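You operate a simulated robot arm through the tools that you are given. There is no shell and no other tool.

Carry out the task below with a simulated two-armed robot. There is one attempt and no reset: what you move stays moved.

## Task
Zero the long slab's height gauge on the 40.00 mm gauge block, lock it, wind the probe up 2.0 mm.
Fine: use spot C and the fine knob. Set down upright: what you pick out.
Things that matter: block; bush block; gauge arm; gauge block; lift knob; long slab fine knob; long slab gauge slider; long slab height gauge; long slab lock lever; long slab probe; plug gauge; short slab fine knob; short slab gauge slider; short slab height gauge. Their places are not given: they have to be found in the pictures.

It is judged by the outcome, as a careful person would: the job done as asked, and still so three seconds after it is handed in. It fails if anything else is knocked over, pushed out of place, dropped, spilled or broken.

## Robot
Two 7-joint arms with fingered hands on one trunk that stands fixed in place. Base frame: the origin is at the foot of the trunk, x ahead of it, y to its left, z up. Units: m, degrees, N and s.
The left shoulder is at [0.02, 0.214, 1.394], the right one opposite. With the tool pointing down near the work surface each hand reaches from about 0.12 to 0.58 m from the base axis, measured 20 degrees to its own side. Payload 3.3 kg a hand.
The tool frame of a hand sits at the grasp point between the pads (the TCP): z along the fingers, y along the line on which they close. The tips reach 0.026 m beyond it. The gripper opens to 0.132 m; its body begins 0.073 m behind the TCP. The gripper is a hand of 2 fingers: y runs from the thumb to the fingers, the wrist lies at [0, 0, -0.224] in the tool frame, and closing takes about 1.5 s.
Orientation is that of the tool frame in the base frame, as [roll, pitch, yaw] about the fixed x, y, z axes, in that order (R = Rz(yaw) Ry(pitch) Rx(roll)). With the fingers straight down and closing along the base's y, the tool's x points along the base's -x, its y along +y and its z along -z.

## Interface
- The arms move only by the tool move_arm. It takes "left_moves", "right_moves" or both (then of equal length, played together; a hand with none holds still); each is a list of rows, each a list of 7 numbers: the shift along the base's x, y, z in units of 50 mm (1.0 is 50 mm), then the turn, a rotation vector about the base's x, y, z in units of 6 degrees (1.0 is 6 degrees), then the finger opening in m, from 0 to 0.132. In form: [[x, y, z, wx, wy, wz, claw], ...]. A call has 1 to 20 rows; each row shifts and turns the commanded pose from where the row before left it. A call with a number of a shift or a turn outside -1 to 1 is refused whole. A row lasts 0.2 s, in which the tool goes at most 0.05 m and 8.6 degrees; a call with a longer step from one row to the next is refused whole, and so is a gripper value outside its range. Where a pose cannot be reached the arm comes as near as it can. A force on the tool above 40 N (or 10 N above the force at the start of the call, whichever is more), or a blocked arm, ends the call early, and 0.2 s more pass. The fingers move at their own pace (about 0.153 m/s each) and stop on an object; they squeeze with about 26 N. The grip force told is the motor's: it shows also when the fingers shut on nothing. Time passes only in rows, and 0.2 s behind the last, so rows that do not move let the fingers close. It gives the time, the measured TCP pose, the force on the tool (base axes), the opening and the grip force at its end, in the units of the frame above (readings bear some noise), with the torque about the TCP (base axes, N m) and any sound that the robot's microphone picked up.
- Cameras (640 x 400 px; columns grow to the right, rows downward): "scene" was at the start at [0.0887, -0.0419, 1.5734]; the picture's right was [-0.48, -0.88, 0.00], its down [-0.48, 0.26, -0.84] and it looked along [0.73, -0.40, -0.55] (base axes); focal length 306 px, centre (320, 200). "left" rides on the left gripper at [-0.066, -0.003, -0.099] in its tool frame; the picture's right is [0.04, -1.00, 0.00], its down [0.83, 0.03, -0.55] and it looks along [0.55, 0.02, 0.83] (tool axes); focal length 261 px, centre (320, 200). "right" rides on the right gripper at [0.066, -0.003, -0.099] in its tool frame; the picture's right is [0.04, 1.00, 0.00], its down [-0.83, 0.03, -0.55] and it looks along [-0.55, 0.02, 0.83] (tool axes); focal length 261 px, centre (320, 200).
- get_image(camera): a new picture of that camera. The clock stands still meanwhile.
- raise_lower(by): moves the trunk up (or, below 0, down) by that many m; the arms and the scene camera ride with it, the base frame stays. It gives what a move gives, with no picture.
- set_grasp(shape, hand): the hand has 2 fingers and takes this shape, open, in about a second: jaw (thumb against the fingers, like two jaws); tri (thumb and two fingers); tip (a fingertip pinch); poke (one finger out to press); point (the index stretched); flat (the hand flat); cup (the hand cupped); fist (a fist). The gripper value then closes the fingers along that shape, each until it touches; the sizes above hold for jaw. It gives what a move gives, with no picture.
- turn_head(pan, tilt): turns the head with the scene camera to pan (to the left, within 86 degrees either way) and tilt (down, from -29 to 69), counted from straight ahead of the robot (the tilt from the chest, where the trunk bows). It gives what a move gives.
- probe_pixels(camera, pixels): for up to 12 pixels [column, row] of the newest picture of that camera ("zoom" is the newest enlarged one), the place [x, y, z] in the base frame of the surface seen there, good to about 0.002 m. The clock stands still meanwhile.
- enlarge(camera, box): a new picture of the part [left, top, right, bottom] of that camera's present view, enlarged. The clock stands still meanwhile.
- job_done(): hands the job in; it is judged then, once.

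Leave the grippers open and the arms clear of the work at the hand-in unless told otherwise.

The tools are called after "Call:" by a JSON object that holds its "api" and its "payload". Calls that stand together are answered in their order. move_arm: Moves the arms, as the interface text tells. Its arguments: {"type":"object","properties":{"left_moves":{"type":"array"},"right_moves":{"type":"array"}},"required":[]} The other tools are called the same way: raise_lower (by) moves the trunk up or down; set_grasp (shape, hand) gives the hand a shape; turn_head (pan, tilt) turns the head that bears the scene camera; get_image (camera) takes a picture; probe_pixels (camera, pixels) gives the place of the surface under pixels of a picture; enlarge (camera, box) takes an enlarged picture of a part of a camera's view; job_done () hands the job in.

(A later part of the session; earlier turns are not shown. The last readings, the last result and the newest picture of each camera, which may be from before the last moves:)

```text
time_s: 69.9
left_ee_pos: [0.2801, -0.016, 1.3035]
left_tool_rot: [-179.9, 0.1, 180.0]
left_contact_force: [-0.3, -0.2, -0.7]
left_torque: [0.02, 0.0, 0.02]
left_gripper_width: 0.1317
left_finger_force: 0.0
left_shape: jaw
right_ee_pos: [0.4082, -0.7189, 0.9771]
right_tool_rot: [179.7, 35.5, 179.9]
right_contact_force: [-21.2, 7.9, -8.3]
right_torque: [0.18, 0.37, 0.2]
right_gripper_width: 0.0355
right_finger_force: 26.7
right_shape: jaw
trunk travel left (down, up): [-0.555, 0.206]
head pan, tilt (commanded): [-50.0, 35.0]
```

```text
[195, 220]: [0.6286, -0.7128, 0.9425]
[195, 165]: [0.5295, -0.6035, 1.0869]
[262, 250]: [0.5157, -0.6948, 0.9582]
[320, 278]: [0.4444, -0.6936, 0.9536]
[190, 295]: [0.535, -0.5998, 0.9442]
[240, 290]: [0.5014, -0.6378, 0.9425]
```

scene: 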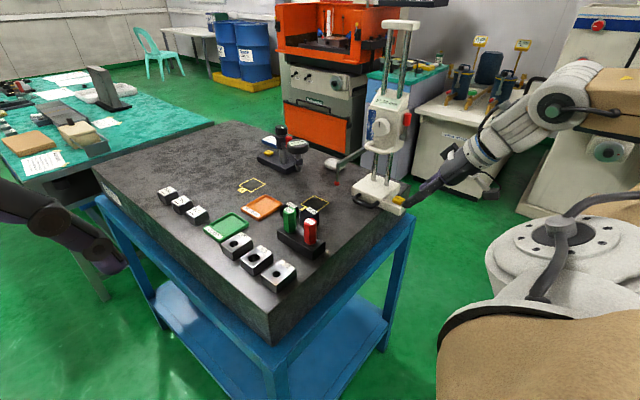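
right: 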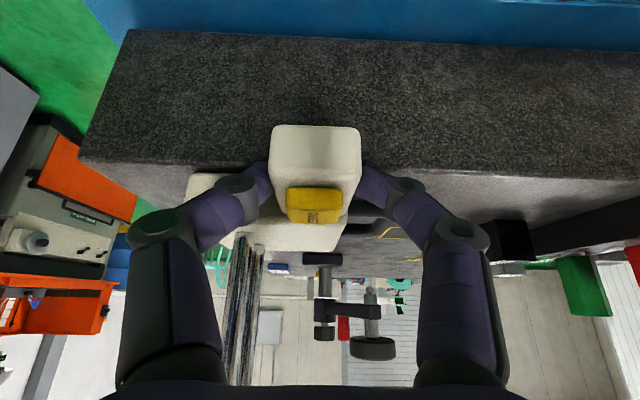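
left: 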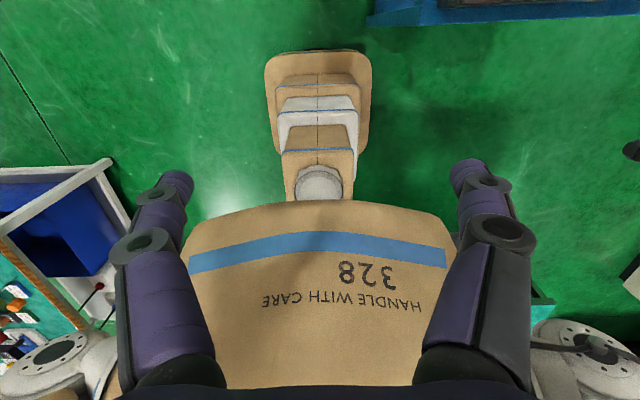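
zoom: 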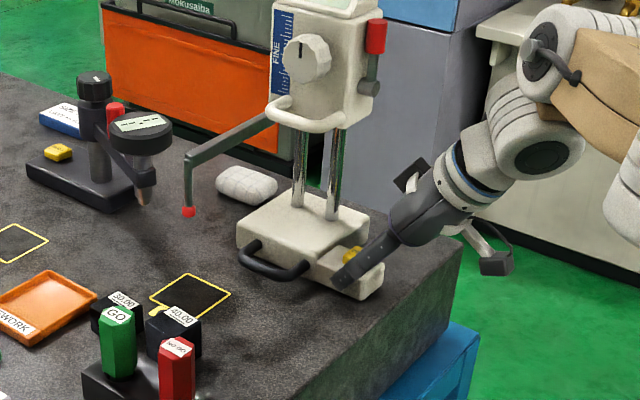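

The force rose to −21 N in x. I check positions of the tip and what might resist.

Call:
{"api": "probe_pixels", "payload": {"camera": "zoom", "pixels": [[189, 211], [188, 185], [250, 240], [305, 275], [240, 222], [365, 215], [280, 190], [345, 295], [385, 265], [240, 190], [225, 180], [300, 60]]}}

Call:
{"api": "get_image", "payload": {"camera": "right"}}

Call:
{"api": "get_image", "payload": {"camera": "scene"}}

```text
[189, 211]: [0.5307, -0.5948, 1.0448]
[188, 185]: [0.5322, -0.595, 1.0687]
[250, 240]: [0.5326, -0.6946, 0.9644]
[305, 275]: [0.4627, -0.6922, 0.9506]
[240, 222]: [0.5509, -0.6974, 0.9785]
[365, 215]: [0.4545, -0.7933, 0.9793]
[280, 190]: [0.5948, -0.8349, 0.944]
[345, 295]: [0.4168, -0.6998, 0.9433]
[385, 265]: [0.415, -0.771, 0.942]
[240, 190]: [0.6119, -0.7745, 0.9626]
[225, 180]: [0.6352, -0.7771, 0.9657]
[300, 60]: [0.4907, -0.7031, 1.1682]
```

```text
taken
```

right: 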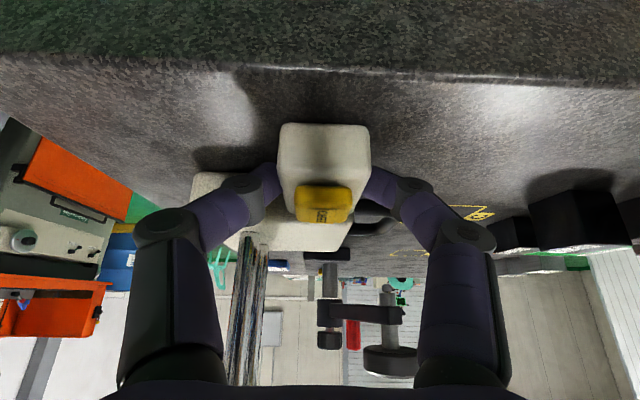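

```text
taken
```

scene: 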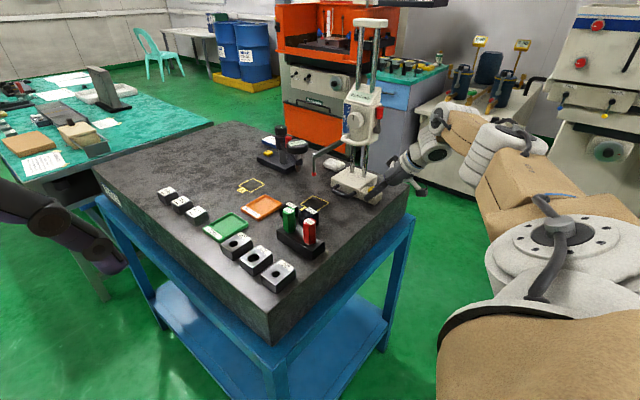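

The tip is at (0.531, −0.595), within ~6 mm of the spot centre; the front edge is parallel within ~2°. That suffices, so I relieve the force and open the jaws.

Call:
{"api": "move_arm", "payload": {"right_moves": [[-0.04, 0.05, 0, 0, 0, 0, 0.0], [0, 0, 0, 0, 0, 0, 0.04], [0, 0, 0, 0, 0, 0, 0.05], [0, 0, 0, 0, 0, 0, 0.06], [0, 0, 0, 0, 0, 0, 0.065], [0, 0, 0, 0, 0, 0, 0.065]]}}

Call:
{"api": "get_image", "payload": {"camera": "right"}}

Call:
{"api": "enlarge", "payload": {"camera": "scene", "box": [280, 60, 440, 240]}}

```text
time_s: 71.3
left_ee_pos: [0.2823, -0.0143, 1.303]
left_tool_rot: [180.0, 0.0, -180.0]
left_contact_force: [-0.2, -1.0, 0.1]
left_torque: [0.03, 0.0, -0.02]
left_gripper_width: 0.1317
left_finger_force: 0.1
left_shape: jaw
right_ee_pos: [0.4098, -0.7159, 0.9769]
right_tool_rot: [179.9, 35.8, -180.0]
right_contact_force: [-0.5, -0.4, -1.2]
right_torque: [0.0, -0.01, 0.01]
right_gripper_width: 0.0646
right_finger_force: 0.1
right_shape: jaw
trunk travel left (down, up): [-0.555, 0.206]
head pan, tilt (commanded): [-50.0, 35.0]
```

```text
taken
```

right: 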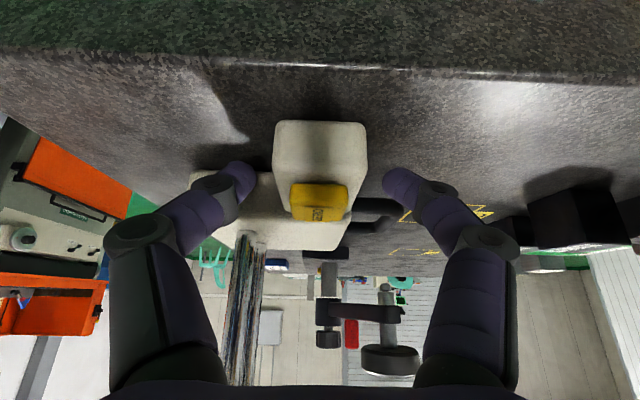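

```text
2.22 times, centred on (360, 150) of scene
```

zoom: 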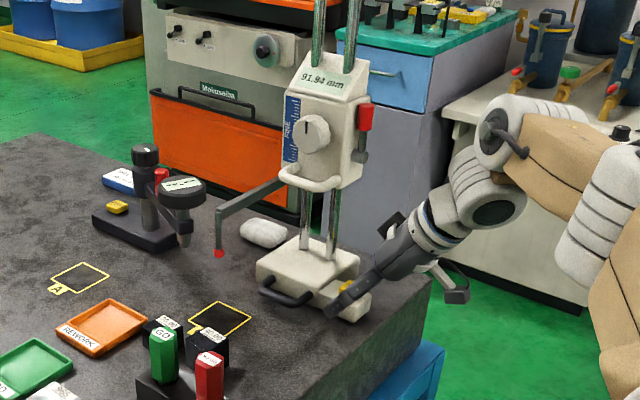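

Gauge released at its new place, reading unchanged (91.94). Before picking the block I measure the plug gauges' tops and the block again from this view.

Call:
{"api": "enlarge", "payload": {"camera": "scene", "box": [270, 180, 350, 260]}}

Call:
{"api": "probe_pixels", "payload": {"camera": "zoom", "pixels": [[120, 225], [160, 220], [145, 240], [140, 215], [285, 300], [325, 290], [305, 315], [300, 285], [215, 190], [260, 175], [230, 215], [205, 200]]}}

```text
5.00 times, centred on (310, 220) of scene
```

zoom: 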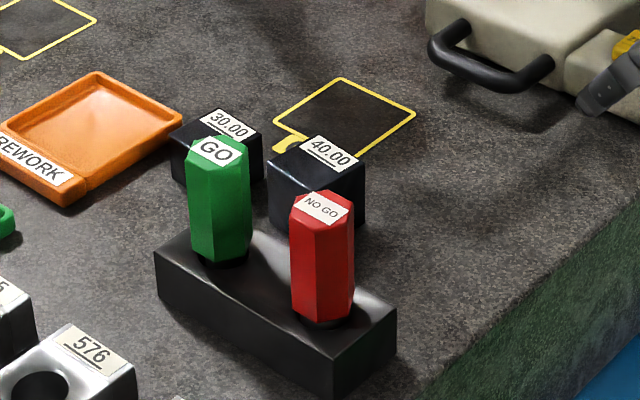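

```text
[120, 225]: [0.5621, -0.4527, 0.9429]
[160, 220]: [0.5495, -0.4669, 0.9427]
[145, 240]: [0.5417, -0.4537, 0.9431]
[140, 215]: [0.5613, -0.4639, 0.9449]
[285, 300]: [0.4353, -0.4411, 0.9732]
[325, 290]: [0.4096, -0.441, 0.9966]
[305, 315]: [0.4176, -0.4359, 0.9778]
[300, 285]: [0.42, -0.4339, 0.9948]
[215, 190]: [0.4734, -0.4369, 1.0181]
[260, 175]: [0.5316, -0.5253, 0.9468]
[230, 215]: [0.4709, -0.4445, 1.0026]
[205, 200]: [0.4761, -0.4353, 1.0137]
```

Call:
{"api": "probe_pixels", "payload": {"camera": "zoom", "pixels": [[195, 148], [218, 138], [243, 150], [218, 165], [248, 200], [293, 205], [320, 193], [350, 205], [320, 228], [352, 250], [275, 180], [360, 175]]}}

```text
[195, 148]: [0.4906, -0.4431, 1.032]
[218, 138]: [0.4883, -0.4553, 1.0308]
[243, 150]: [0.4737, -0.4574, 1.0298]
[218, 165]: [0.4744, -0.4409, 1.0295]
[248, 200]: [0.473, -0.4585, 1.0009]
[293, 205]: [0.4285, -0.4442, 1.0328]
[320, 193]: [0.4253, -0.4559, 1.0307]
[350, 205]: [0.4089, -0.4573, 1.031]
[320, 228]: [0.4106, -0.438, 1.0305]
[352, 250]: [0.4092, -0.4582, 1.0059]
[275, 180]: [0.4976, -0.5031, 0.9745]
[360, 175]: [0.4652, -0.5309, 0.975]
```

GO plug: x 0.470–0.493; NO GO: x 0.407–0.430; both y ≥ −0.459, top 1.031. A 42° forward-tilted grasp at (0.477, −0.5205) puts the +y knuckle between the plugs. I retract from the pad, rise, and swing over toward the block.

Call:
{"api": "move_arm", "payload": {"right_moves": [[-0.5, 0, 0, 0, 0, 0, 0.065], [-0.8, 0, 0, 0, 0, 0, 0.06], [-0.6, 0, 0.4, 0, 0, 0, 0.055], [0, 0.3, 0.7, 0, 0, 0, 0.05], [0, 0.5, 0.7, 0, -1, 0, 0.05], [0, 0.7, 0.5, 0, 0, -0.9, 0.05], [0.2, 0.9, 0, 0, 0, 0, 0.05], [0.3, 0.8, 0, 0, 0, 0, 0.05], [0.4, 0.7, 0, 0, 0, 0, 0.05], [0, 0, 0, 0, 0, 0, 0.05]]}}

Call:
{"api": "get_image", "payload": {"camera": "right"}}

```text
time_s: 73.5
left_ee_pos: [0.2815, -0.0154, 1.3024]
left_tool_rot: [179.9, -0.1, 179.9]
left_contact_force: [0.3, 0.9, -1.6]
left_torque: [0.01, -0.03, -0.01]
left_gripper_width: 0.1319
left_finger_force: 0.1
left_shape: jaw
right_ee_pos: [0.36, -0.5195, 1.092]
right_tool_rot: [179.9, 41.8, 174.5]
right_contact_force: [0.3, 0.0, 0.7]
right_torque: [-0.04, 0.0, 0.03]
right_gripper_width: 0.0502
right_finger_force: 0.0
right_shape: jaw
trunk travel left (down, up): [-0.555, 0.206]
head pan, tilt (commanded): [-50.0, 35.0]
```

```text
taken
```

right: 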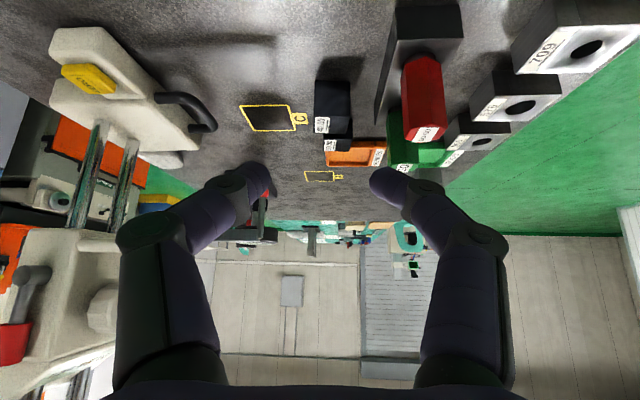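

At (0.36, −0.52, 1.092), jaws 50 mm. I move forward over the block at this height, then view.

Call:
{"api": "move_arm", "payload": {"right_moves": [[0.8, 0, 0, 0, 0, 0, 0.05], [0.8, 0, 0, 0, 0, 0, 0.05], [0.74, -0.02, 0, 0, 0, 0, 0.05], [0, 0, -0.4, 0, 0, 0, 0.05], [0, 0, -0.4, 0, 0, 0, 0.05], [0, 0, 0, 0, 0, 0, 0.05]]}}

Call:
{"api": "get_image", "payload": {"camera": "right"}}

Call:
{"api": "enlarge", "payload": {"camera": "scene", "box": [250, 120, 410, 240]}}

```text
time_s: 74.9
left_ee_pos: [0.2824, -0.0136, 1.3027]
left_tool_rot: [-179.9, 0.0, -179.8]
left_contact_force: [-0.6, 0.0, -0.4]
left_torque: [0.01, 0.01, 0.01]
left_gripper_width: 0.1318
left_finger_force: 0.0
left_shape: jaw
right_ee_pos: [0.4764, -0.5211, 1.0526]
right_tool_rot: [179.9, 41.8, 174.7]
right_contact_force: [-0.7, -0.3, -0.3]
right_torque: [-0.01, 0.0, 0.02]
right_gripper_width: 0.0501
right_finger_force: 0.0
right_shape: jaw
trunk travel left (down, up): [-0.555, 0.206]
head pan, tilt (commanded): [-50.0, 35.0]
```

```text
taken
```

right: 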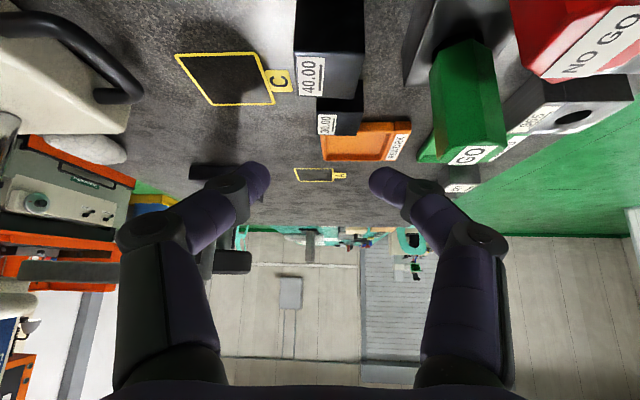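

```text
3.33 times, centred on (330, 180) of scene
```

zoom: 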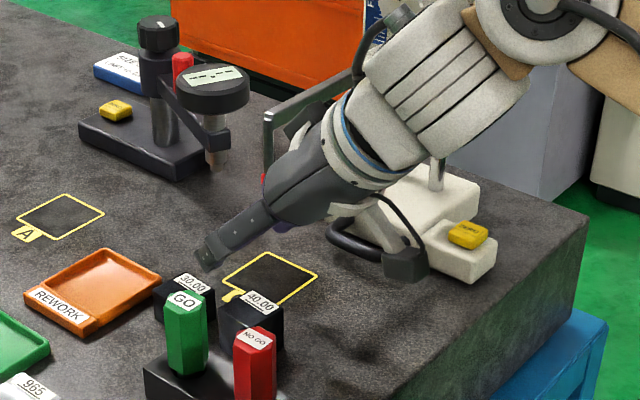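

The block appears slightly right of the jaw centre in the right camera (column ~329 vs 320). I probe its top corners for exact alignment.

Call:
{"api": "enlarge", "payload": {"camera": "right", "box": [270, 20, 390, 140]}}

Call:
{"api": "probe_pixels", "payload": {"camera": "right", "pixels": [[297, 58], [361, 58], [299, 93], [360, 95], [302, 20], [362, 20], [318, 112], [361, 115], [400, 60], [435, 90]]}}

```text
3.33 times, centred on (330, 80) of right
```

zoom: 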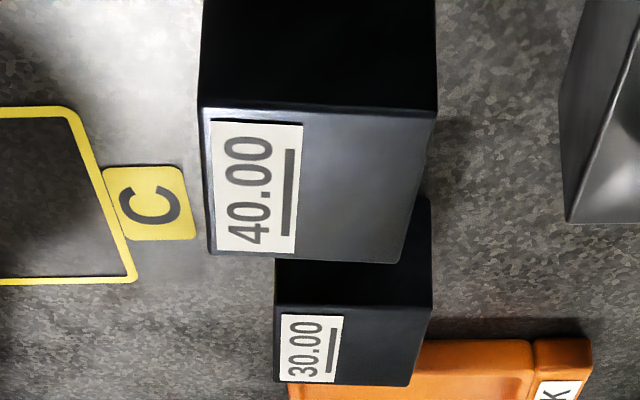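

```text
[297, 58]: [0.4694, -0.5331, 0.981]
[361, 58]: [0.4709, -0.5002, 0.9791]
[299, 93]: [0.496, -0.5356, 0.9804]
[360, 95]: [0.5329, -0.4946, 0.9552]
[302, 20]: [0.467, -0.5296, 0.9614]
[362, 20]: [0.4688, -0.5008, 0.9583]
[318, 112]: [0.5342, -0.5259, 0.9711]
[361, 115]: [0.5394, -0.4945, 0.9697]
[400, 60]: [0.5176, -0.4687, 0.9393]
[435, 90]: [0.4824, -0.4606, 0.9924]
```

Block centre (0.485, −0.518); +y jaw clearance ~4 mm, thumb side ~11 mm. I descend slowly to z≈1.00 and look.

Call:
{"api": "move_arm", "payload": {"right_moves": [[0, 0.01, -0.2, 0, 0, 0, 0.05], [0, 0, -0.2, 0, 0, 0, 0.05], [0, 0, -0.2, 0, 0, 0, 0.05], [0, 0, -0.2, 0, 0, 0, 0.05], [0, 0, -0.2, 0, 0, 0, 0.05], [0, 0, 0, 0, 0, 0, 0.05]]}}

Call:
{"api": "get_image", "payload": {"camera": "right"}}

Call:
{"api": "enlarge", "payload": {"camera": "scene", "box": [270, 160, 370, 240]}}

```text
time_s: 76.3
left_ee_pos: [0.282, -0.015, 1.3022]
left_tool_rot: [-180.0, 0.0, 179.9]
left_contact_force: [0.0, -0.4, -0.6]
left_torque: [-0.01, 0.0, 0.02]
left_gripper_width: 0.1317
left_finger_force: 0.0
left_shape: jaw
right_ee_pos: [0.4764, -0.5217, 1.0016]
right_tool_rot: [179.9, 41.9, 174.7]
right_contact_force: [-0.7, 0.7, -1.2]
right_torque: [-0.02, 0.0, 0.0]
right_gripper_width: 0.0502
right_finger_force: 0.0
right_shape: jaw
trunk travel left (down, up): [-0.555, 0.206]
head pan, tilt (commanded): [-50.0, 35.0]
```

```text
taken
```

right: 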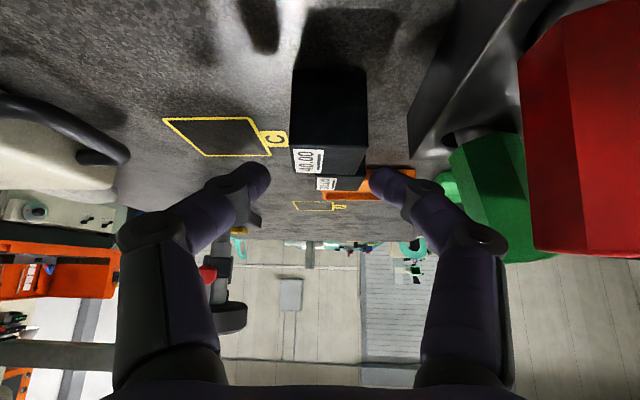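

```text
5.00 times, centred on (320, 200) of scene
```

zoom: 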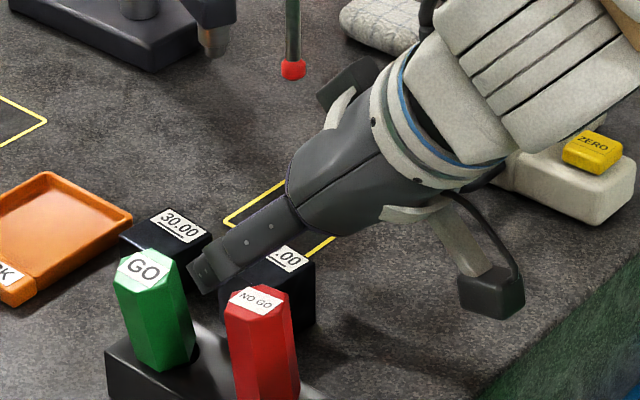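

The right fingertip's inner edge nearly lines up with the block's +y edge, so I shift +2.5 mm in y, narrow to 47 mm, and descend to z≈0.978.

Call:
{"api": "move_arm", "payload": {"right_moves": [[0, 0.05, 0, 0, 0, 0, 0.047], [0, 0, -0.12, 0, 0, 0, 0.047], [0, 0, -0.12, 0, 0, 0, 0.047], [0, 0, -0.12, 0, 0, 0, 0.047], [0, 0, -0.11, 0, 0, 0, 0.047], [0, 0, 0, 0, 0, 0, 0.047]]}}

Call:
{"api": "get_image", "payload": {"camera": "right"}}

Call:
{"api": "enlarge", "payload": {"camera": "scene", "box": [270, 160, 370, 240]}}

```text
time_s: 77.7
left_ee_pos: [0.2815, -0.0153, 1.3035]
left_tool_rot: [180.0, 0.0, 179.9]
left_contact_force: [0.3, -0.2, 0.3]
left_torque: [0.01, -0.04, -0.03]
left_gripper_width: 0.1319
left_finger_force: 0.1
left_shape: jaw
right_ee_pos: [0.4766, -0.5183, 0.9783]
right_tool_rot: [179.9, 42.0, 174.6]
right_contact_force: [0.1, -1.0, 4.8]
right_torque: [0.22, -0.01, -0.03]
right_gripper_width: 0.0469
right_finger_force: 0.2
right_shape: jaw
trunk travel left (down, up): [-0.555, 0.206]
head pan, tilt (commanded): [-50.0, 35.0]
```

```text
taken
```

right: 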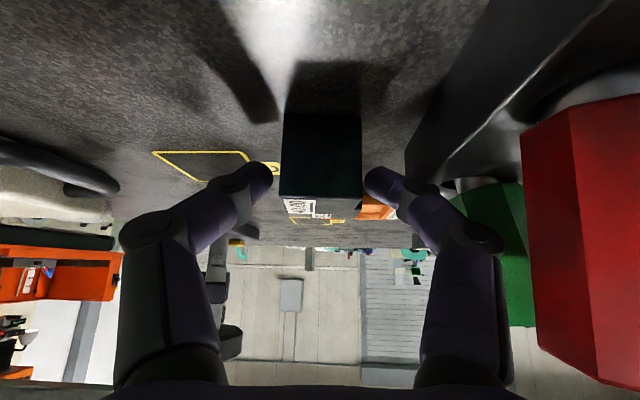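

```text
5.00 times, centred on (320, 200) of scene
```

zoom: 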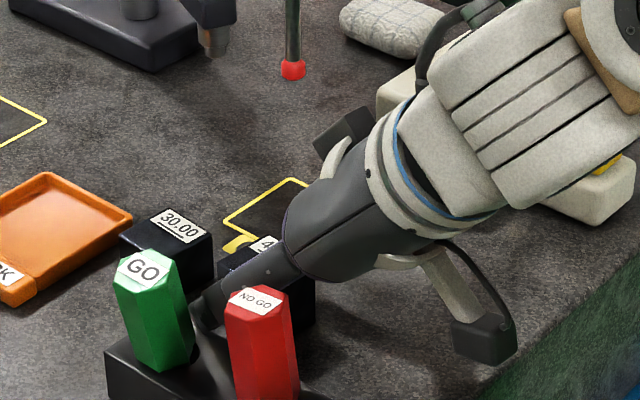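

There is a light 4.8 N upward contact about 46 mm to the +y side — the finger's outer flank touching the plug stand's edge. I lift 5 mm to clear it and then close on the block.

Call:
{"api": "move_arm", "payload": {"right_moves": [[0, 0, 0.1, 0, 0, 0, 0.047], [0, 0, 0, 0, 0, 0, 0.047]]}}

Call:
{"api": "move_arm", "payload": {"right_moves": [[0, 0, 0, 0, 0, 0, 0.042], [0, 0, 0, 0, 0, 0, 0.037], [0, 0, 0, 0, 0, 0, 0.032], [0, 0, 0, 0, 0, 0, 0.02], [0, 0, 0, 0, 0, 0, 0.01], [0, 0, 0, 0, 0, 0, 0.0], [0, 0, 0, 0, 0, 0, 0.0]]}}

Call:
{"api": "get_image", "payload": {"camera": "right"}}

Call:
{"api": "enlarge", "payload": {"camera": "scene", "box": [270, 160, 370, 240]}}

```text
time_s: 78.3
left_ee_pos: [0.2823, -0.0146, 1.303]
left_tool_rot: [-180.0, 0.0, -179.9]
left_contact_force: [0.2, -0.7, -0.5]
left_torque: [0.03, -0.02, 0.01]
left_gripper_width: 0.1315
left_finger_force: 0.0
left_shape: jaw
right_ee_pos: [0.4761, -0.519, 0.9827]
right_tool_rot: [179.9, 41.7, 174.5]
right_contact_force: [-0.8, -0.8, -0.2]
right_torque: [-0.01, 0.01, -0.02]
right_gripper_width: 0.0466
right_finger_force: 0.1
right_shape: jaw
trunk travel left (down, up): [-0.555, 0.206]
head pan, tilt (commanded): [-50.0, 35.0]
```

```text
time_s: 79.9
left_ee_pos: [0.283, -0.0148, 1.3022]
left_tool_rot: [180.0, -0.1, -180.0]
left_contact_force: [0.7, -0.1, -0.3]
left_torque: [-0.02, 0.01, -0.04]
left_gripper_width: 0.1319
left_finger_force: 0.2
left_shape: jaw
right_ee_pos: [0.4769, -0.5193, 0.9837]
right_tool_rot: [179.9, 41.7, 174.6]
right_contact_force: [0.5, -1.8, -0.8]
right_torque: [-0.02, -0.02, 0.02]
right_gripper_width: 0.0299
right_finger_force: 25.6
right_shape: jaw
trunk travel left (down, up): [-0.555, 0.206]
head pan, tilt (commanded): [-50.0, 35.0]
```

```text
taken
```

right: 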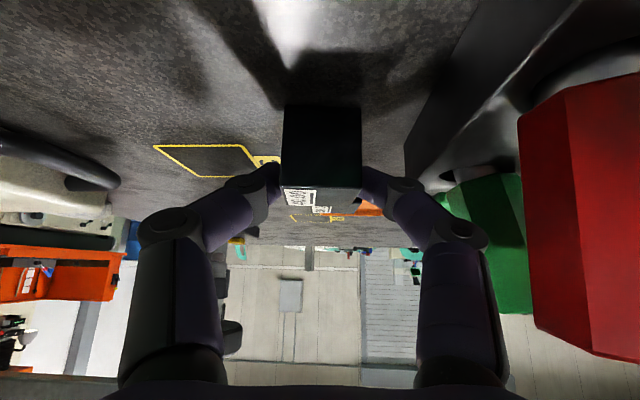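

```text
5.00 times, centred on (320, 200) of scene
```

zoom: 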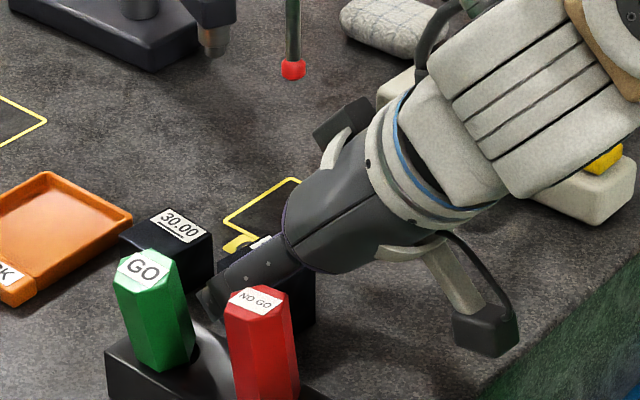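

Block gripped (25.6 N), plugs undisturbed. I lift it 17 mm gently and check.

Call:
{"api": "move_arm", "payload": {"right_moves": [[0, 0, 0.1, 0, 0, 0, 0.0], [0, 0, 0.12, 0, 0, 0, 0.0], [0, 0, 0.12, 0, 0, 0, 0.0], [0, 0, 0, 0, 0, 0, 0.0]]}}

Call:
{"api": "get_image", "payload": {"camera": "right"}}

Call:
{"api": "enlarge", "payload": {"camera": "scene", "box": [270, 160, 370, 240]}}

```text
time_s: 80.9
left_ee_pos: [0.2836, -0.0158, 1.303]
left_tool_rot: [180.0, 0.0, 180.0]
left_contact_force: [-0.8, -0.2, 0.1]
left_torque: [0.05, -0.01, -0.01]
left_gripper_width: 0.132
left_finger_force: 0.1
left_shape: jaw
right_ee_pos: [0.4775, -0.5185, 0.9991]
right_tool_rot: [179.7, 41.6, 174.5]
right_contact_force: [0.2, 0.3, -4.2]
right_torque: [0.01, 0.06, 0.05]
right_gripper_width: 0.0298
right_finger_force: 26.0
right_shape: jaw
trunk travel left (down, up): [-0.555, 0.206]
head pan, tilt (commanded): [-50.0, 35.0]
```

```text
taken
```

right: 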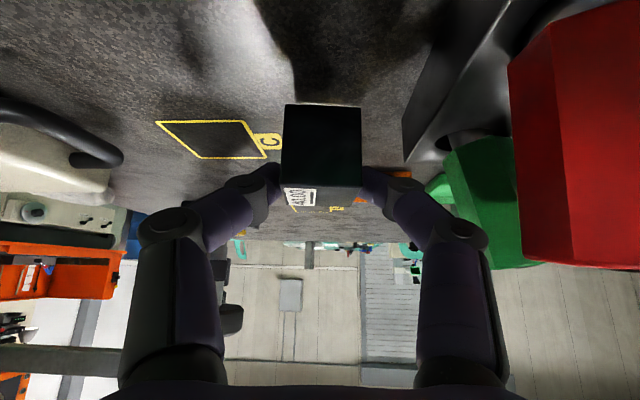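

```text
5.00 times, centred on (320, 200) of scene
```

zoom: 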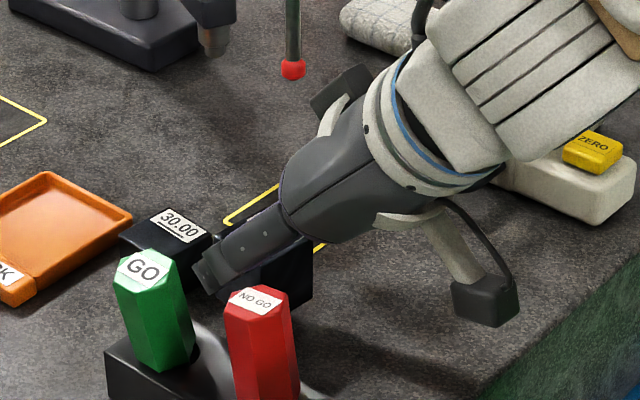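

The block is lifted (≈0.4 kg). Before moving under the probe, I check the dark box on the hand's upper side (zoom ~(335, 95)) for clearance.

Call:
{"api": "probe_pixels", "payload": {"camera": "zoom", "pixels": [[318, 105], [335, 90], [360, 75], [330, 125], [370, 70], [350, 105], [310, 165], [292, 70], [293, 40], [430, 15]]}}

Call:
{"api": "enlarge", "payload": {"camera": "scene", "box": [310, 120, 410, 220]}}

```text
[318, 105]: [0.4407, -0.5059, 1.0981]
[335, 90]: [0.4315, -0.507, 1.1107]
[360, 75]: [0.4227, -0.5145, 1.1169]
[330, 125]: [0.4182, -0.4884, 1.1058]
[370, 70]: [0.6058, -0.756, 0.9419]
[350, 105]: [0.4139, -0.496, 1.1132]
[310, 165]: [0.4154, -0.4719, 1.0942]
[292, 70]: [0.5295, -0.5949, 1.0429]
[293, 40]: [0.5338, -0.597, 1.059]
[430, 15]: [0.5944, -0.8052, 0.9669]
```

```text
4.00 times, centred on (360, 170) of scene
```

zoom: 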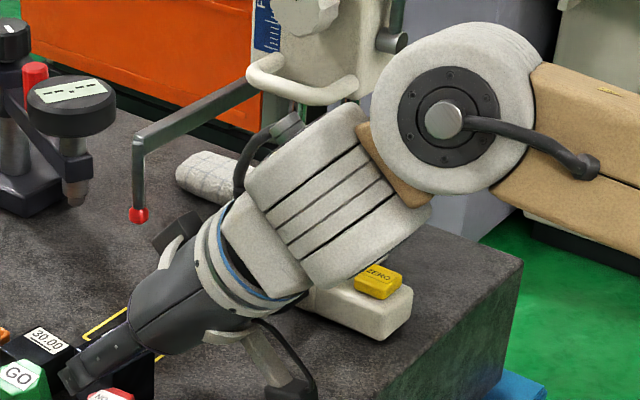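

Call:
{"api": "probe_pixels", "payload": {"camera": "zoom", "pixels": [[242, 180], [250, 150], [275, 132], [292, 122], [300, 190], [340, 130], [400, 60], [158, 240], [180, 225], [265, 85], [300, 80], [140, 160]]}}

```text
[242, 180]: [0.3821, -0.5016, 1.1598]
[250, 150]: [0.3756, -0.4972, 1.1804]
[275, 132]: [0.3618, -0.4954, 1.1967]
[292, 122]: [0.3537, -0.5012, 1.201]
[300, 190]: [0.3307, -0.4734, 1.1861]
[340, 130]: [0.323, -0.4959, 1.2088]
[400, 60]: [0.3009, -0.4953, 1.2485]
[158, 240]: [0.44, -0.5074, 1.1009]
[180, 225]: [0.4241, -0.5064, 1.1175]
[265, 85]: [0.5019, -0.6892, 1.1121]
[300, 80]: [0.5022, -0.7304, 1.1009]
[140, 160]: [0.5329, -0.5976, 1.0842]
```

Clearances look fine (≥35 mm). I carry the block −y by 79 mm at this height, turning it +5.4° to square with the spot.

Call:
{"api": "move_arm", "payload": {"right_moves": [[0, -0.3, 0.02, 0, 0, 0.18, 0.0], [0, -0.3, 0, 0, 0, 0.18, 0.0], [0, -0.3, 0, 0, 0, 0.18, 0.0], [0, -0.3, 0, 0, 0, 0.18, 0.0], [0, -0.3, 0, 0, 0, 0.18, 0.0], [0, -0.08, 0, 0, 0, 0, 0.0], [0, 0, 0, 0, 0, 0, 0.0]]}}

Call:
{"api": "get_image", "payload": {"camera": "right"}}

Call:
{"api": "enlarge", "payload": {"camera": "scene", "box": [280, 120, 400, 220]}}

```text
time_s: 82.5
left_ee_pos: [0.2835, -0.0155, 1.3019]
left_tool_rot: [179.9, 0.0, 179.9]
left_contact_force: [-0.2, 0.1, -0.1]
left_torque: [0.03, -0.02, -0.02]
left_gripper_width: 0.132
left_finger_force: 0.0
left_shape: jaw
right_ee_pos: [0.4767, -0.5977, 1.0021]
right_tool_rot: [179.7, 41.7, 179.9]
right_contact_force: [0.5, -0.1, -4.1]
right_torque: [0.01, 0.05, 0.0]
right_gripper_width: 0.0299
right_finger_force: 26.3
right_shape: jaw
trunk travel left (down, up): [-0.555, 0.206]
head pan, tilt (commanded): [-50.0, 35.0]
```

```text
taken
```

right: 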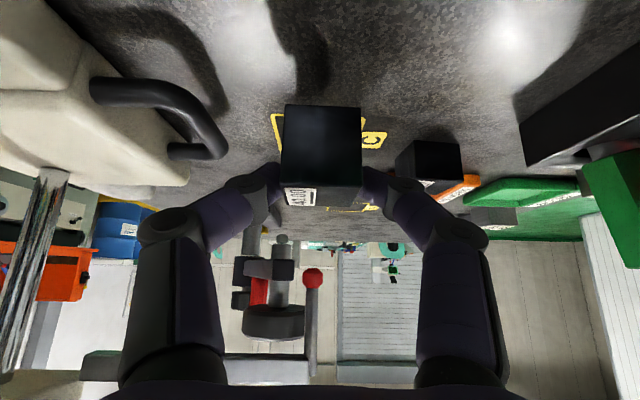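

```text
4.00 times, centred on (340, 170) of scene
```

zoom: 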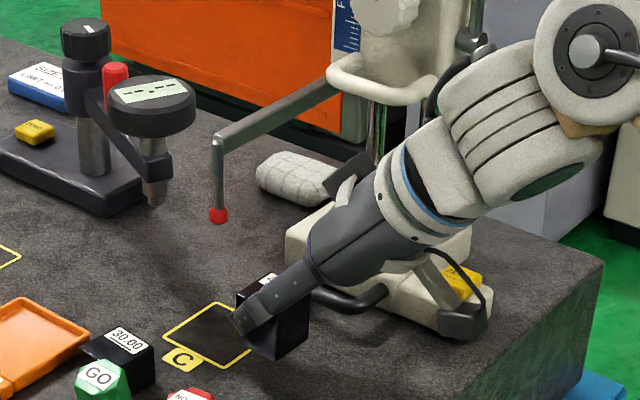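

Aligned: block and probe tip nearly on the same line. I advance +x 48 mm slowly to bring the block over the spot, under the probe (still ~19 mm below the tip).

Call:
{"api": "move_arm", "payload": {"right_moves": [[0.16, 0, 0, 0, 0, 0, 0.0], [0.16, 0, 0, 0, 0, 0, 0.0], [0.16, 0, 0, 0, 0, 0, 0.0], [0.16, 0, 0, 0, 0, 0, 0.0], [0.16, 0, 0, 0, 0, 0, 0.0], [0.16, 0, 0, 0, 0, 0, 0.0], [0, 0, 0, 0, 0, 0, 0.0]]}}

Call:
{"api": "get_image", "payload": {"camera": "right"}}

Call:
{"api": "enlarge", "payload": {"camera": "scene", "box": [280, 120, 400, 220]}}

```text
time_s: 84.1
left_ee_pos: [0.2822, -0.0145, 1.3021]
left_tool_rot: [-179.9, 0.0, -180.0]
left_contact_force: [-0.1, 0.6, 0.1]
left_torque: [-0.02, 0.01, -0.01]
left_gripper_width: 0.1322
left_finger_force: 0.0
left_shape: jaw
right_ee_pos: [0.5243, -0.5971, 1.0007]
right_tool_rot: [179.9, 41.7, 179.9]
right_contact_force: [0.9, 0.3, -3.8]
right_torque: [-0.02, 0.06, 0.0]
right_gripper_width: 0.0296
right_finger_force: 26.2
right_shape: jaw
trunk travel left (down, up): [-0.555, 0.206]
head pan, tilt (commanded): [-50.0, 35.0]
```

```text
taken
```

right: 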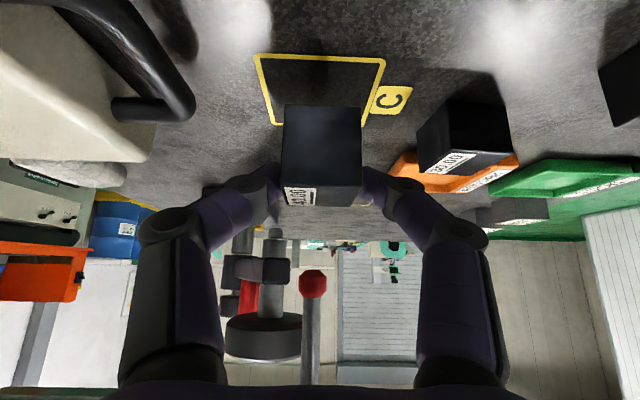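

```text
4.00 times, centred on (340, 170) of scene
```

zoom: 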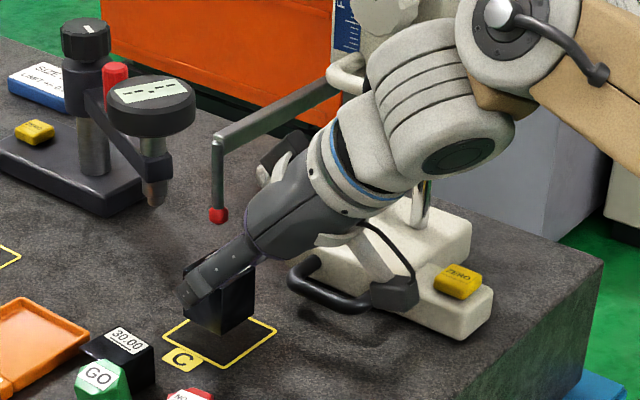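

Laterally aligned with the spot (columns ~321/322). I lower the block onto the spot in small steps, shifting 2 mm −y and 1.5 mm +x.

Call:
{"api": "move_arm", "payload": {"right_moves": [[0.03, -0.04, -0.08, 0, 0, 0, 0.0], [0, 0, -0.08, 0, 0, 0, 0.0], [0, 0, -0.08, 0, 0, 0, 0.0], [0, 0, -0.06, 0, 0, 0, 0.0], [0, 0, 0, 0, 0, 0, 0.0]]}}

Call:
{"api": "enlarge", "payload": {"camera": "scene", "box": [280, 120, 400, 220]}}

```text
time_s: 85.3
left_ee_pos: [0.2823, -0.016, 1.3018]
left_tool_rot: [-180.0, 0.1, -180.0]
left_contact_force: [-0.1, -0.8, 0.2]
left_torque: [0.01, 0.0, 0.0]
left_gripper_width: 0.132
left_finger_force: 0.1
left_shape: jaw
right_ee_pos: [0.5274, -0.5996, 0.9871]
right_tool_rot: [179.8, 41.7, 179.9]
right_contact_force: [0.4, 0.1, -4.4]
right_torque: [-0.02, 0.04, -0.01]
right_gripper_width: 0.0296
right_finger_force: 25.5
right_shape: jaw
trunk travel left (down, up): [-0.555, 0.206]
head pan, tilt (commanded): [-50.0, 35.0]
```

```text
4.00 times, centred on (340, 170) of scene
```

zoom: 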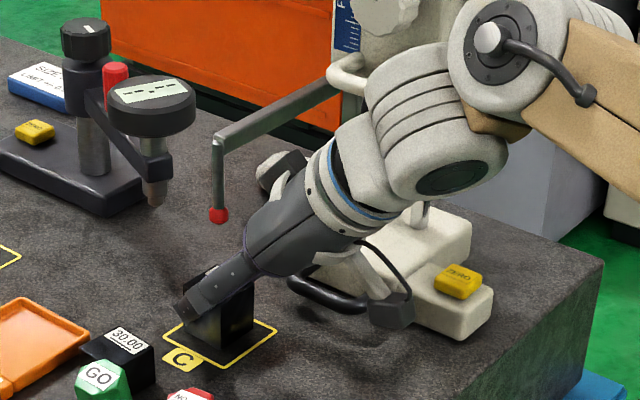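

Still ~3.5 mm up, well centred in the yellow square. I lower the rest.

Call:
{"api": "move_arm", "payload": {"right_moves": [[0, 0, -0.03, 0, 0, 0, 0.0], [0, 0, -0.02, 0, 0, 0, 0.0], [0, 0, -0.02, 0, 0, 0, 0.0], [0, 0, 0, 0, 0, 0, 0.0]]}}

```text
time_s: 86.3
left_ee_pos: [0.283, -0.0148, 1.3023]
left_tool_rot: [179.9, 0.0, -179.9]
left_contact_force: [0.4, 0.4, -0.2]
left_torque: [0.03, -0.03, 0.02]
left_gripper_width: 0.1319
left_finger_force: 0.1
left_shape: jaw
right_ee_pos: [0.5271, -0.5984, 0.9829]
right_tool_rot: [179.9, 41.8, 179.9]
right_contact_force: [0.9, 0.2, -2.2]
right_torque: [-0.04, 0.0, -0.01]
right_gripper_width: 0.0299
right_finger_force: 26.3
right_shape: jaw
trunk travel left (down, up): [-0.555, 0.206]
head pan, tilt (commanded): [-50.0, 35.0]
```

Force dropped from −4.4 to −2.2 N: it is touching down. One more half-millimetre, then I open the jaws gradually.

Call:
{"api": "move_arm", "payload": {"right_moves": [[0, 0, -0.015, 0, 0, 0, 0.0], [0, 0, 0, 0, 0, 0, 0.0]]}}

Call:
{"api": "move_arm", "payload": {"right_moves": [[0, 0, 0, 0, 0, 0, 0.036], [0, 0, 0, 0, 0, 0, 0.04], [0, 0, 0, 0, 0, 0, 0.045], [0, 0, 0, 0, 0, 0, 0.05], [0, 0, 0, 0, 0, 0, 0.055], [0, 0, 0, 0, 0, 0, 0.055]]}}

Call:
{"api": "get_image", "payload": {"camera": "right"}}

Call:
{"api": "enlarge", "payload": {"camera": "scene", "box": [280, 120, 400, 220]}}

```text
time_s: 86.9
left_ee_pos: [0.284, -0.0143, 1.3036]
left_tool_rot: [180.0, 0.1, 180.0]
left_contact_force: [1.0, 1.1, 0.7]
left_torque: [-0.02, 0.01, 0.01]
left_gripper_width: 0.1318
left_finger_force: 0.1
left_shape: jaw
right_ee_pos: [0.5271, -0.5997, 0.9835]
right_tool_rot: [179.9, 41.9, -179.9]
right_contact_force: [2.0, -0.9, 2.3]
right_torque: [-0.04, -0.08, -0.03]
right_gripper_width: 0.0295
right_finger_force: 26.3
right_shape: jaw
trunk travel left (down, up): [-0.555, 0.206]
head pan, tilt (commanded): [-50.0, 35.0]
```

```text
time_s: 88.3
left_ee_pos: [0.2821, -0.0136, 1.3019]
left_tool_rot: [180.0, 0.0, -179.9]
left_contact_force: [-0.3, 0.1, -0.1]
left_torque: [0.0, -0.01, -0.01]
left_gripper_width: 0.1319
left_finger_force: 0.1
left_shape: jaw
right_ee_pos: [0.5259, -0.6, 0.983]
right_tool_rot: [180.0, 41.8, 180.0]
right_contact_force: [-0.3, 0.7, 0.0]
right_torque: [-0.03, -0.01, -0.04]
right_gripper_width: 0.0547
right_finger_force: 0.1
right_shape: jaw
trunk travel left (down, up): [-0.555, 0.206]
head pan, tilt (commanded): [-50.0, 35.0]
```

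```text
taken
```

right: 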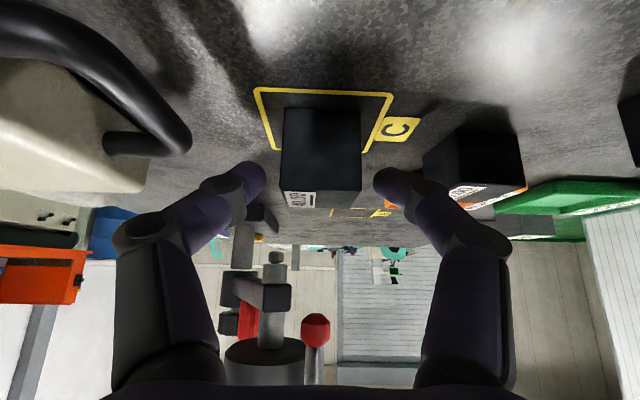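

```text
4.00 times, centred on (340, 170) of scene
```

zoom: 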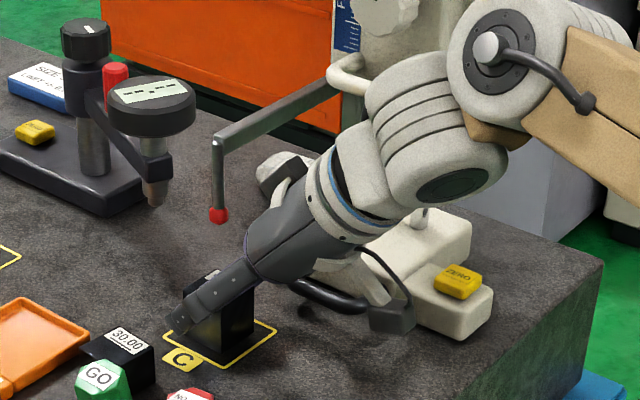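

Block stands upright in spot C. I withdraw along the fingers' axis (back and up).

Call:
{"api": "move_arm", "payload": {"right_moves": [[-0.3, 0, 0.33, 0, 0, 0, 0.06], [-0.5, 0, 0.5, 0, 0, 0, 0.06], [-0.6, 0, 0.5, 0, 0, 0, 0.06], [-0.8, 0.2, 0.3, 0, 0, 0, 0.06], [-0.8, 0.3, 0, 0, 0, 0, 0.06], [0, 0, 0, 0, 0, 0, 0.06]]}}

Call:
{"api": "get_image", "payload": {"camera": "right"}}

Call:
{"api": "enlarge", "payload": {"camera": "scene", "box": [270, 60, 430, 240]}}

```text
time_s: 89.7
left_ee_pos: [0.2838, -0.0154, 1.302]
left_tool_rot: [180.0, 0.1, 179.9]
left_contact_force: [-0.1, 0.8, 0.4]
left_torque: [-0.02, 0.03, 0.0]
left_gripper_width: 0.1321
left_finger_force: 0.1
left_shape: jaw
right_ee_pos: [0.3779, -0.5746, 1.0616]
right_tool_rot: [179.7, 41.7, 179.8]
right_contact_force: [-1.0, -0.2, -0.4]
right_torque: [0.02, 0.02, 0.0]
right_gripper_width: 0.0597
right_finger_force: 0.1
right_shape: jaw
trunk travel left (down, up): [-0.555, 0.206]
head pan, tilt (commanded): [-50.0, 35.0]
```

```text
taken
```

right: 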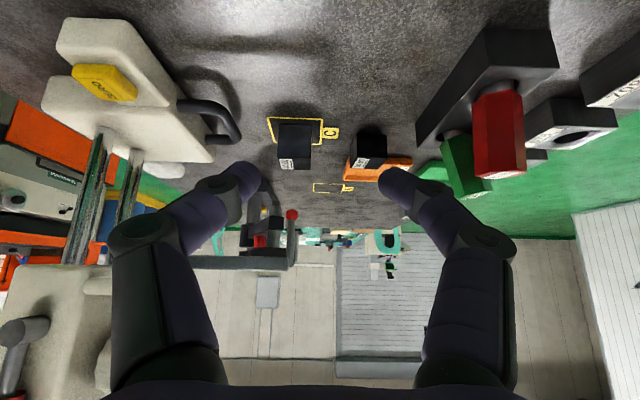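

```text
2.22 times, centred on (350, 150) of scene
```

zoom: 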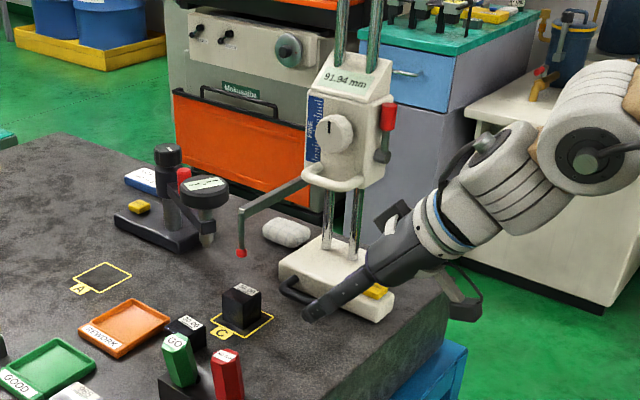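

The block stands on spot C. I check its exact place relative to the probe tip.

Call:
{"api": "enlarge", "payload": {"camera": "scene", "box": [310, 150, 390, 220]}}

Call:
{"api": "probe_pixels", "payload": {"camera": "zoom", "pixels": [[150, 170], [100, 140], [145, 110], [200, 135], [150, 135], [150, 210], [195, 180], [145, 90]]}}

Call:
{"api": "enlarge", "payload": {"camera": "right", "box": [240, 90, 360, 240]}}

Call:
{"api": "probe_pixels", "payload": {"camera": "right", "pixels": [[281, 155], [310, 157], [281, 168], [309, 168], [291, 214], [293, 240], [270, 120], [322, 125], [280, 128], [312, 128]]}}

```text
5.71 times, centred on (350, 185) of scene
```

zoom: 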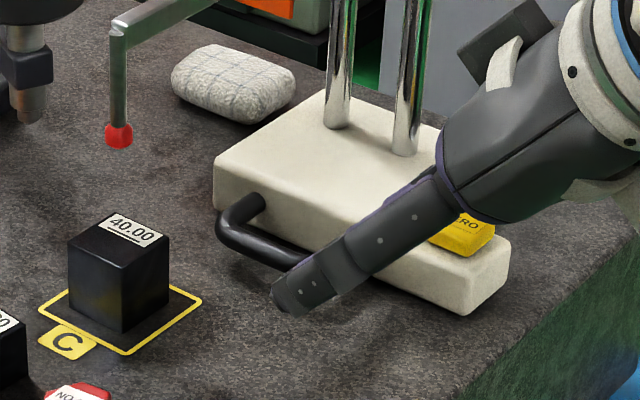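

```text
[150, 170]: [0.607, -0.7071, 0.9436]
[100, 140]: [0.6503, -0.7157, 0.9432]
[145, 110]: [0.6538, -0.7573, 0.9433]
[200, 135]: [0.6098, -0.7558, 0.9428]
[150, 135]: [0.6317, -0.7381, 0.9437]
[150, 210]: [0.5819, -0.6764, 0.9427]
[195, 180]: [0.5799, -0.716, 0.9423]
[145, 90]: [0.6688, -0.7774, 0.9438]
```

```text
2.67 times, centred on (300, 165) of right
```

zoom: 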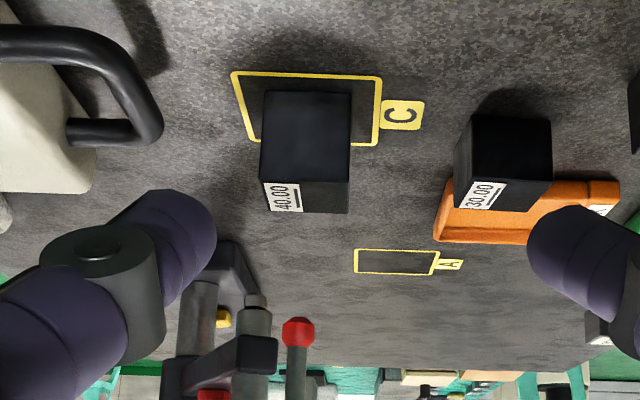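

```text
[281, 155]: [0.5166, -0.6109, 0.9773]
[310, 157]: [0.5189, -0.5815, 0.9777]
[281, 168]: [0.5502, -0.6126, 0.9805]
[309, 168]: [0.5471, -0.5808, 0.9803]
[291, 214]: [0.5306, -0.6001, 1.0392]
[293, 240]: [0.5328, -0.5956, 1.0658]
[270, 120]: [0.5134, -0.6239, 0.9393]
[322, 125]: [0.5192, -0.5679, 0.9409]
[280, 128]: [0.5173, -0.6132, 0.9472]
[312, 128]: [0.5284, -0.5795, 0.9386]
```

Block centre (0.534, −0.597), probe tip (0.531, −0.599): good. Now the slider: I raise the trunk 0.12 m for better wrist posture, then turn the hand to point toward the gauge (azimuth −50°), jaws closed, to press down on the slider's loop handle gently.

Call:
{"api": "raise_lower", "payload": {"by": 0.12}}

Call:
{"api": "move_arm", "payload": {"right_moves": [[0, 0, 0, 0, 0, -1, 0.03], [0, 0, 0, 0, 0, -1, 0.0], [0, 0, 0, 0, 0, -1, 0.0], [0, 0, 0, 0, 0, -1, 0.0], [0, 0, 0, 0, 0, -1, 0.0], [0, 0, 0, 0, 0, -1, 0.0], [0, 0, 0, 0, 0, -1, 0.0], [0, 0, 0, 0, 0, -1, 0.0], [0, 0, 0, 0, 0, -0.33, 0.0], [0, 0, 0, 0, 0, 0, 0.0]]}}

Call:
{"api": "get_image", "payload": {"camera": "right"}}

Call:
{"api": "get_image", "payload": {"camera": "scene"}}

```text
time_s: 91.2
left_ee_pos: [0.2827, -0.0134, 1.4223]
left_tool_rot: [180.0, 0.0, -179.9]
left_contact_force: [0.9, 0.3, -0.7]
left_torque: [-0.01, 0.01, -0.01]
left_gripper_width: 0.1322
left_finger_force: 0.1
left_shape: jaw
right_ee_pos: [0.3761, -0.5742, 1.1833]
right_tool_rot: [179.9, 41.6, 180.0]
right_contact_force: [-0.6, 0.4, 0.4]
right_torque: [0.03, -0.02, -0.02]
right_gripper_width: 0.0597
right_finger_force: 0.1
right_shape: jaw
trunk travel left (down, up): [-0.675, 0.086]
head pan, tilt (commanded): [-50.0, 35.0]
```

```text
time_s: 93.4
left_ee_pos: [0.2823, -0.0148, 1.4227]
left_tool_rot: [179.9, 0.0, 179.9]
left_contact_force: [-0.4, 0.5, -0.7]
left_torque: [-0.03, -0.04, -0.02]
left_gripper_width: 0.1321
left_finger_force: 0.1
left_shape: jaw
right_ee_pos: [0.3878, -0.5485, 1.1683]
right_tool_rot: [177.3, 39.2, 135.9]
right_contact_force: [-0.1, -0.1, -0.4]
right_torque: [-0.02, 0.02, 0.0]
right_gripper_width: 0.0003
right_finger_force: 25.8
right_shape: jaw
right hand out of reach, approached as far as the arm can: row 7, 8, 9
trunk travel left (down, up): [-0.675, 0.086]
head pan, tilt (commanded): [-50.0, 35.0]
```

```text
taken
```

right: 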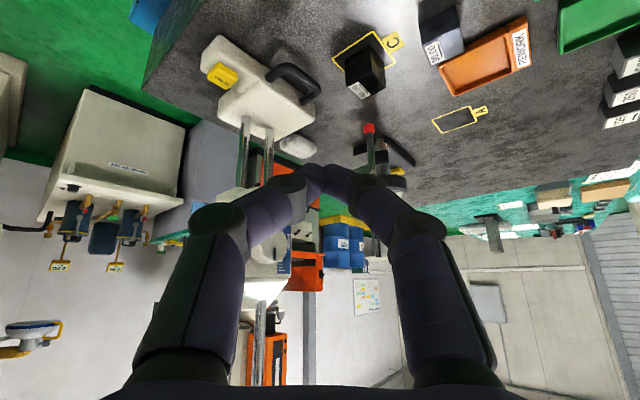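

```text
taken
```

scene: 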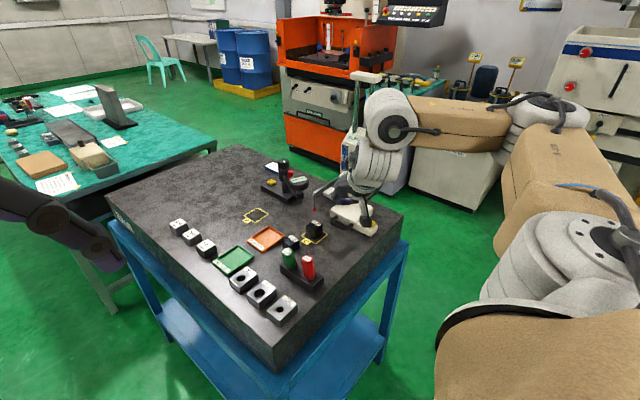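

The hand reached azimuth ≈ −44°, tilt 39° (elbow posture limits it), which is fine. I approach above the loop bar (bar at x 0.46–0.52, y −0.69, top z≈1.116) in two stages.

Call:
{"api": "move_arm", "payload": {"right_moves": [[0.3, -0.4, 0.2, 0, 0, 0, 0.0], [0.3, -0.4, 0.2, 0, 0, 0, 0.0], [0.4, -0.5, 0, 0, 0, 0, 0.0], [0.3, -0.5, -0.1, 0, 0, 0, 0.0], [0.3, -0.5, -0.3, 0, 0, 0, 0.0], [0, 0, 0, 0, 0, 0, 0.0]]}}

Call:
{"api": "get_image", "payload": {"camera": "right"}}

Call:
{"api": "enlarge", "payload": {"camera": "scene", "box": [290, 60, 450, 240]}}

```text
time_s: 94.8
left_ee_pos: [0.2821, -0.0139, 1.4236]
left_tool_rot: [-180.0, 0.0, 179.9]
left_contact_force: [-0.3, -0.4, -0.2]
left_torque: [0.02, -0.01, -0.01]
left_gripper_width: 0.1318
left_finger_force: 0.1
left_shape: jaw
right_ee_pos: [0.4576, -0.6846, 1.1814]
right_tool_rot: [179.9, 41.7, 130.0]
right_contact_force: [0.1, -0.4, 0.3]
right_torque: [-0.01, 0.03, 0.0]
right_gripper_width: 0.0
right_finger_force: 25.8
right_shape: jaw
trunk travel left (down, up): [-0.675, 0.086]
head pan, tilt (commanded): [-50.0, 35.0]
```

```text
taken
```

right: 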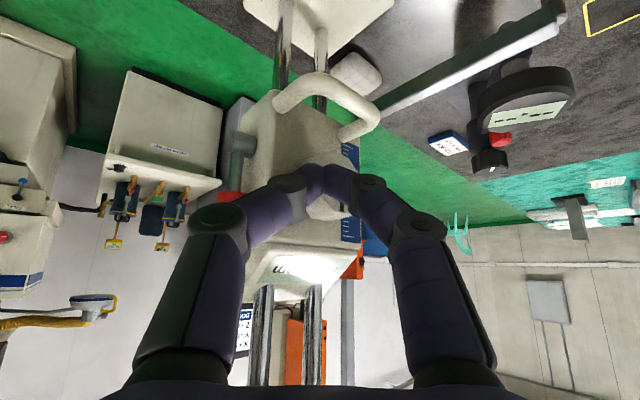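

```text
2.22 times, centred on (370, 150) of scene
```

zoom: 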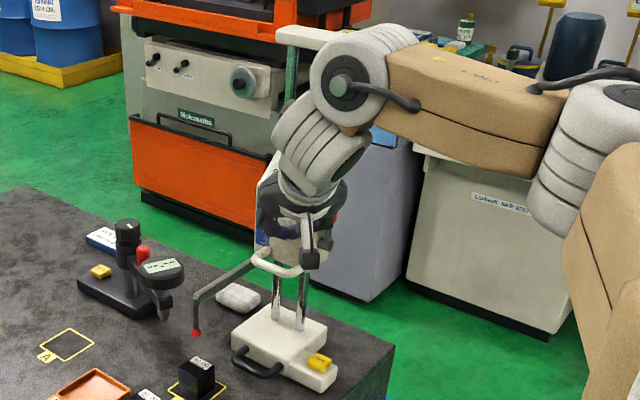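

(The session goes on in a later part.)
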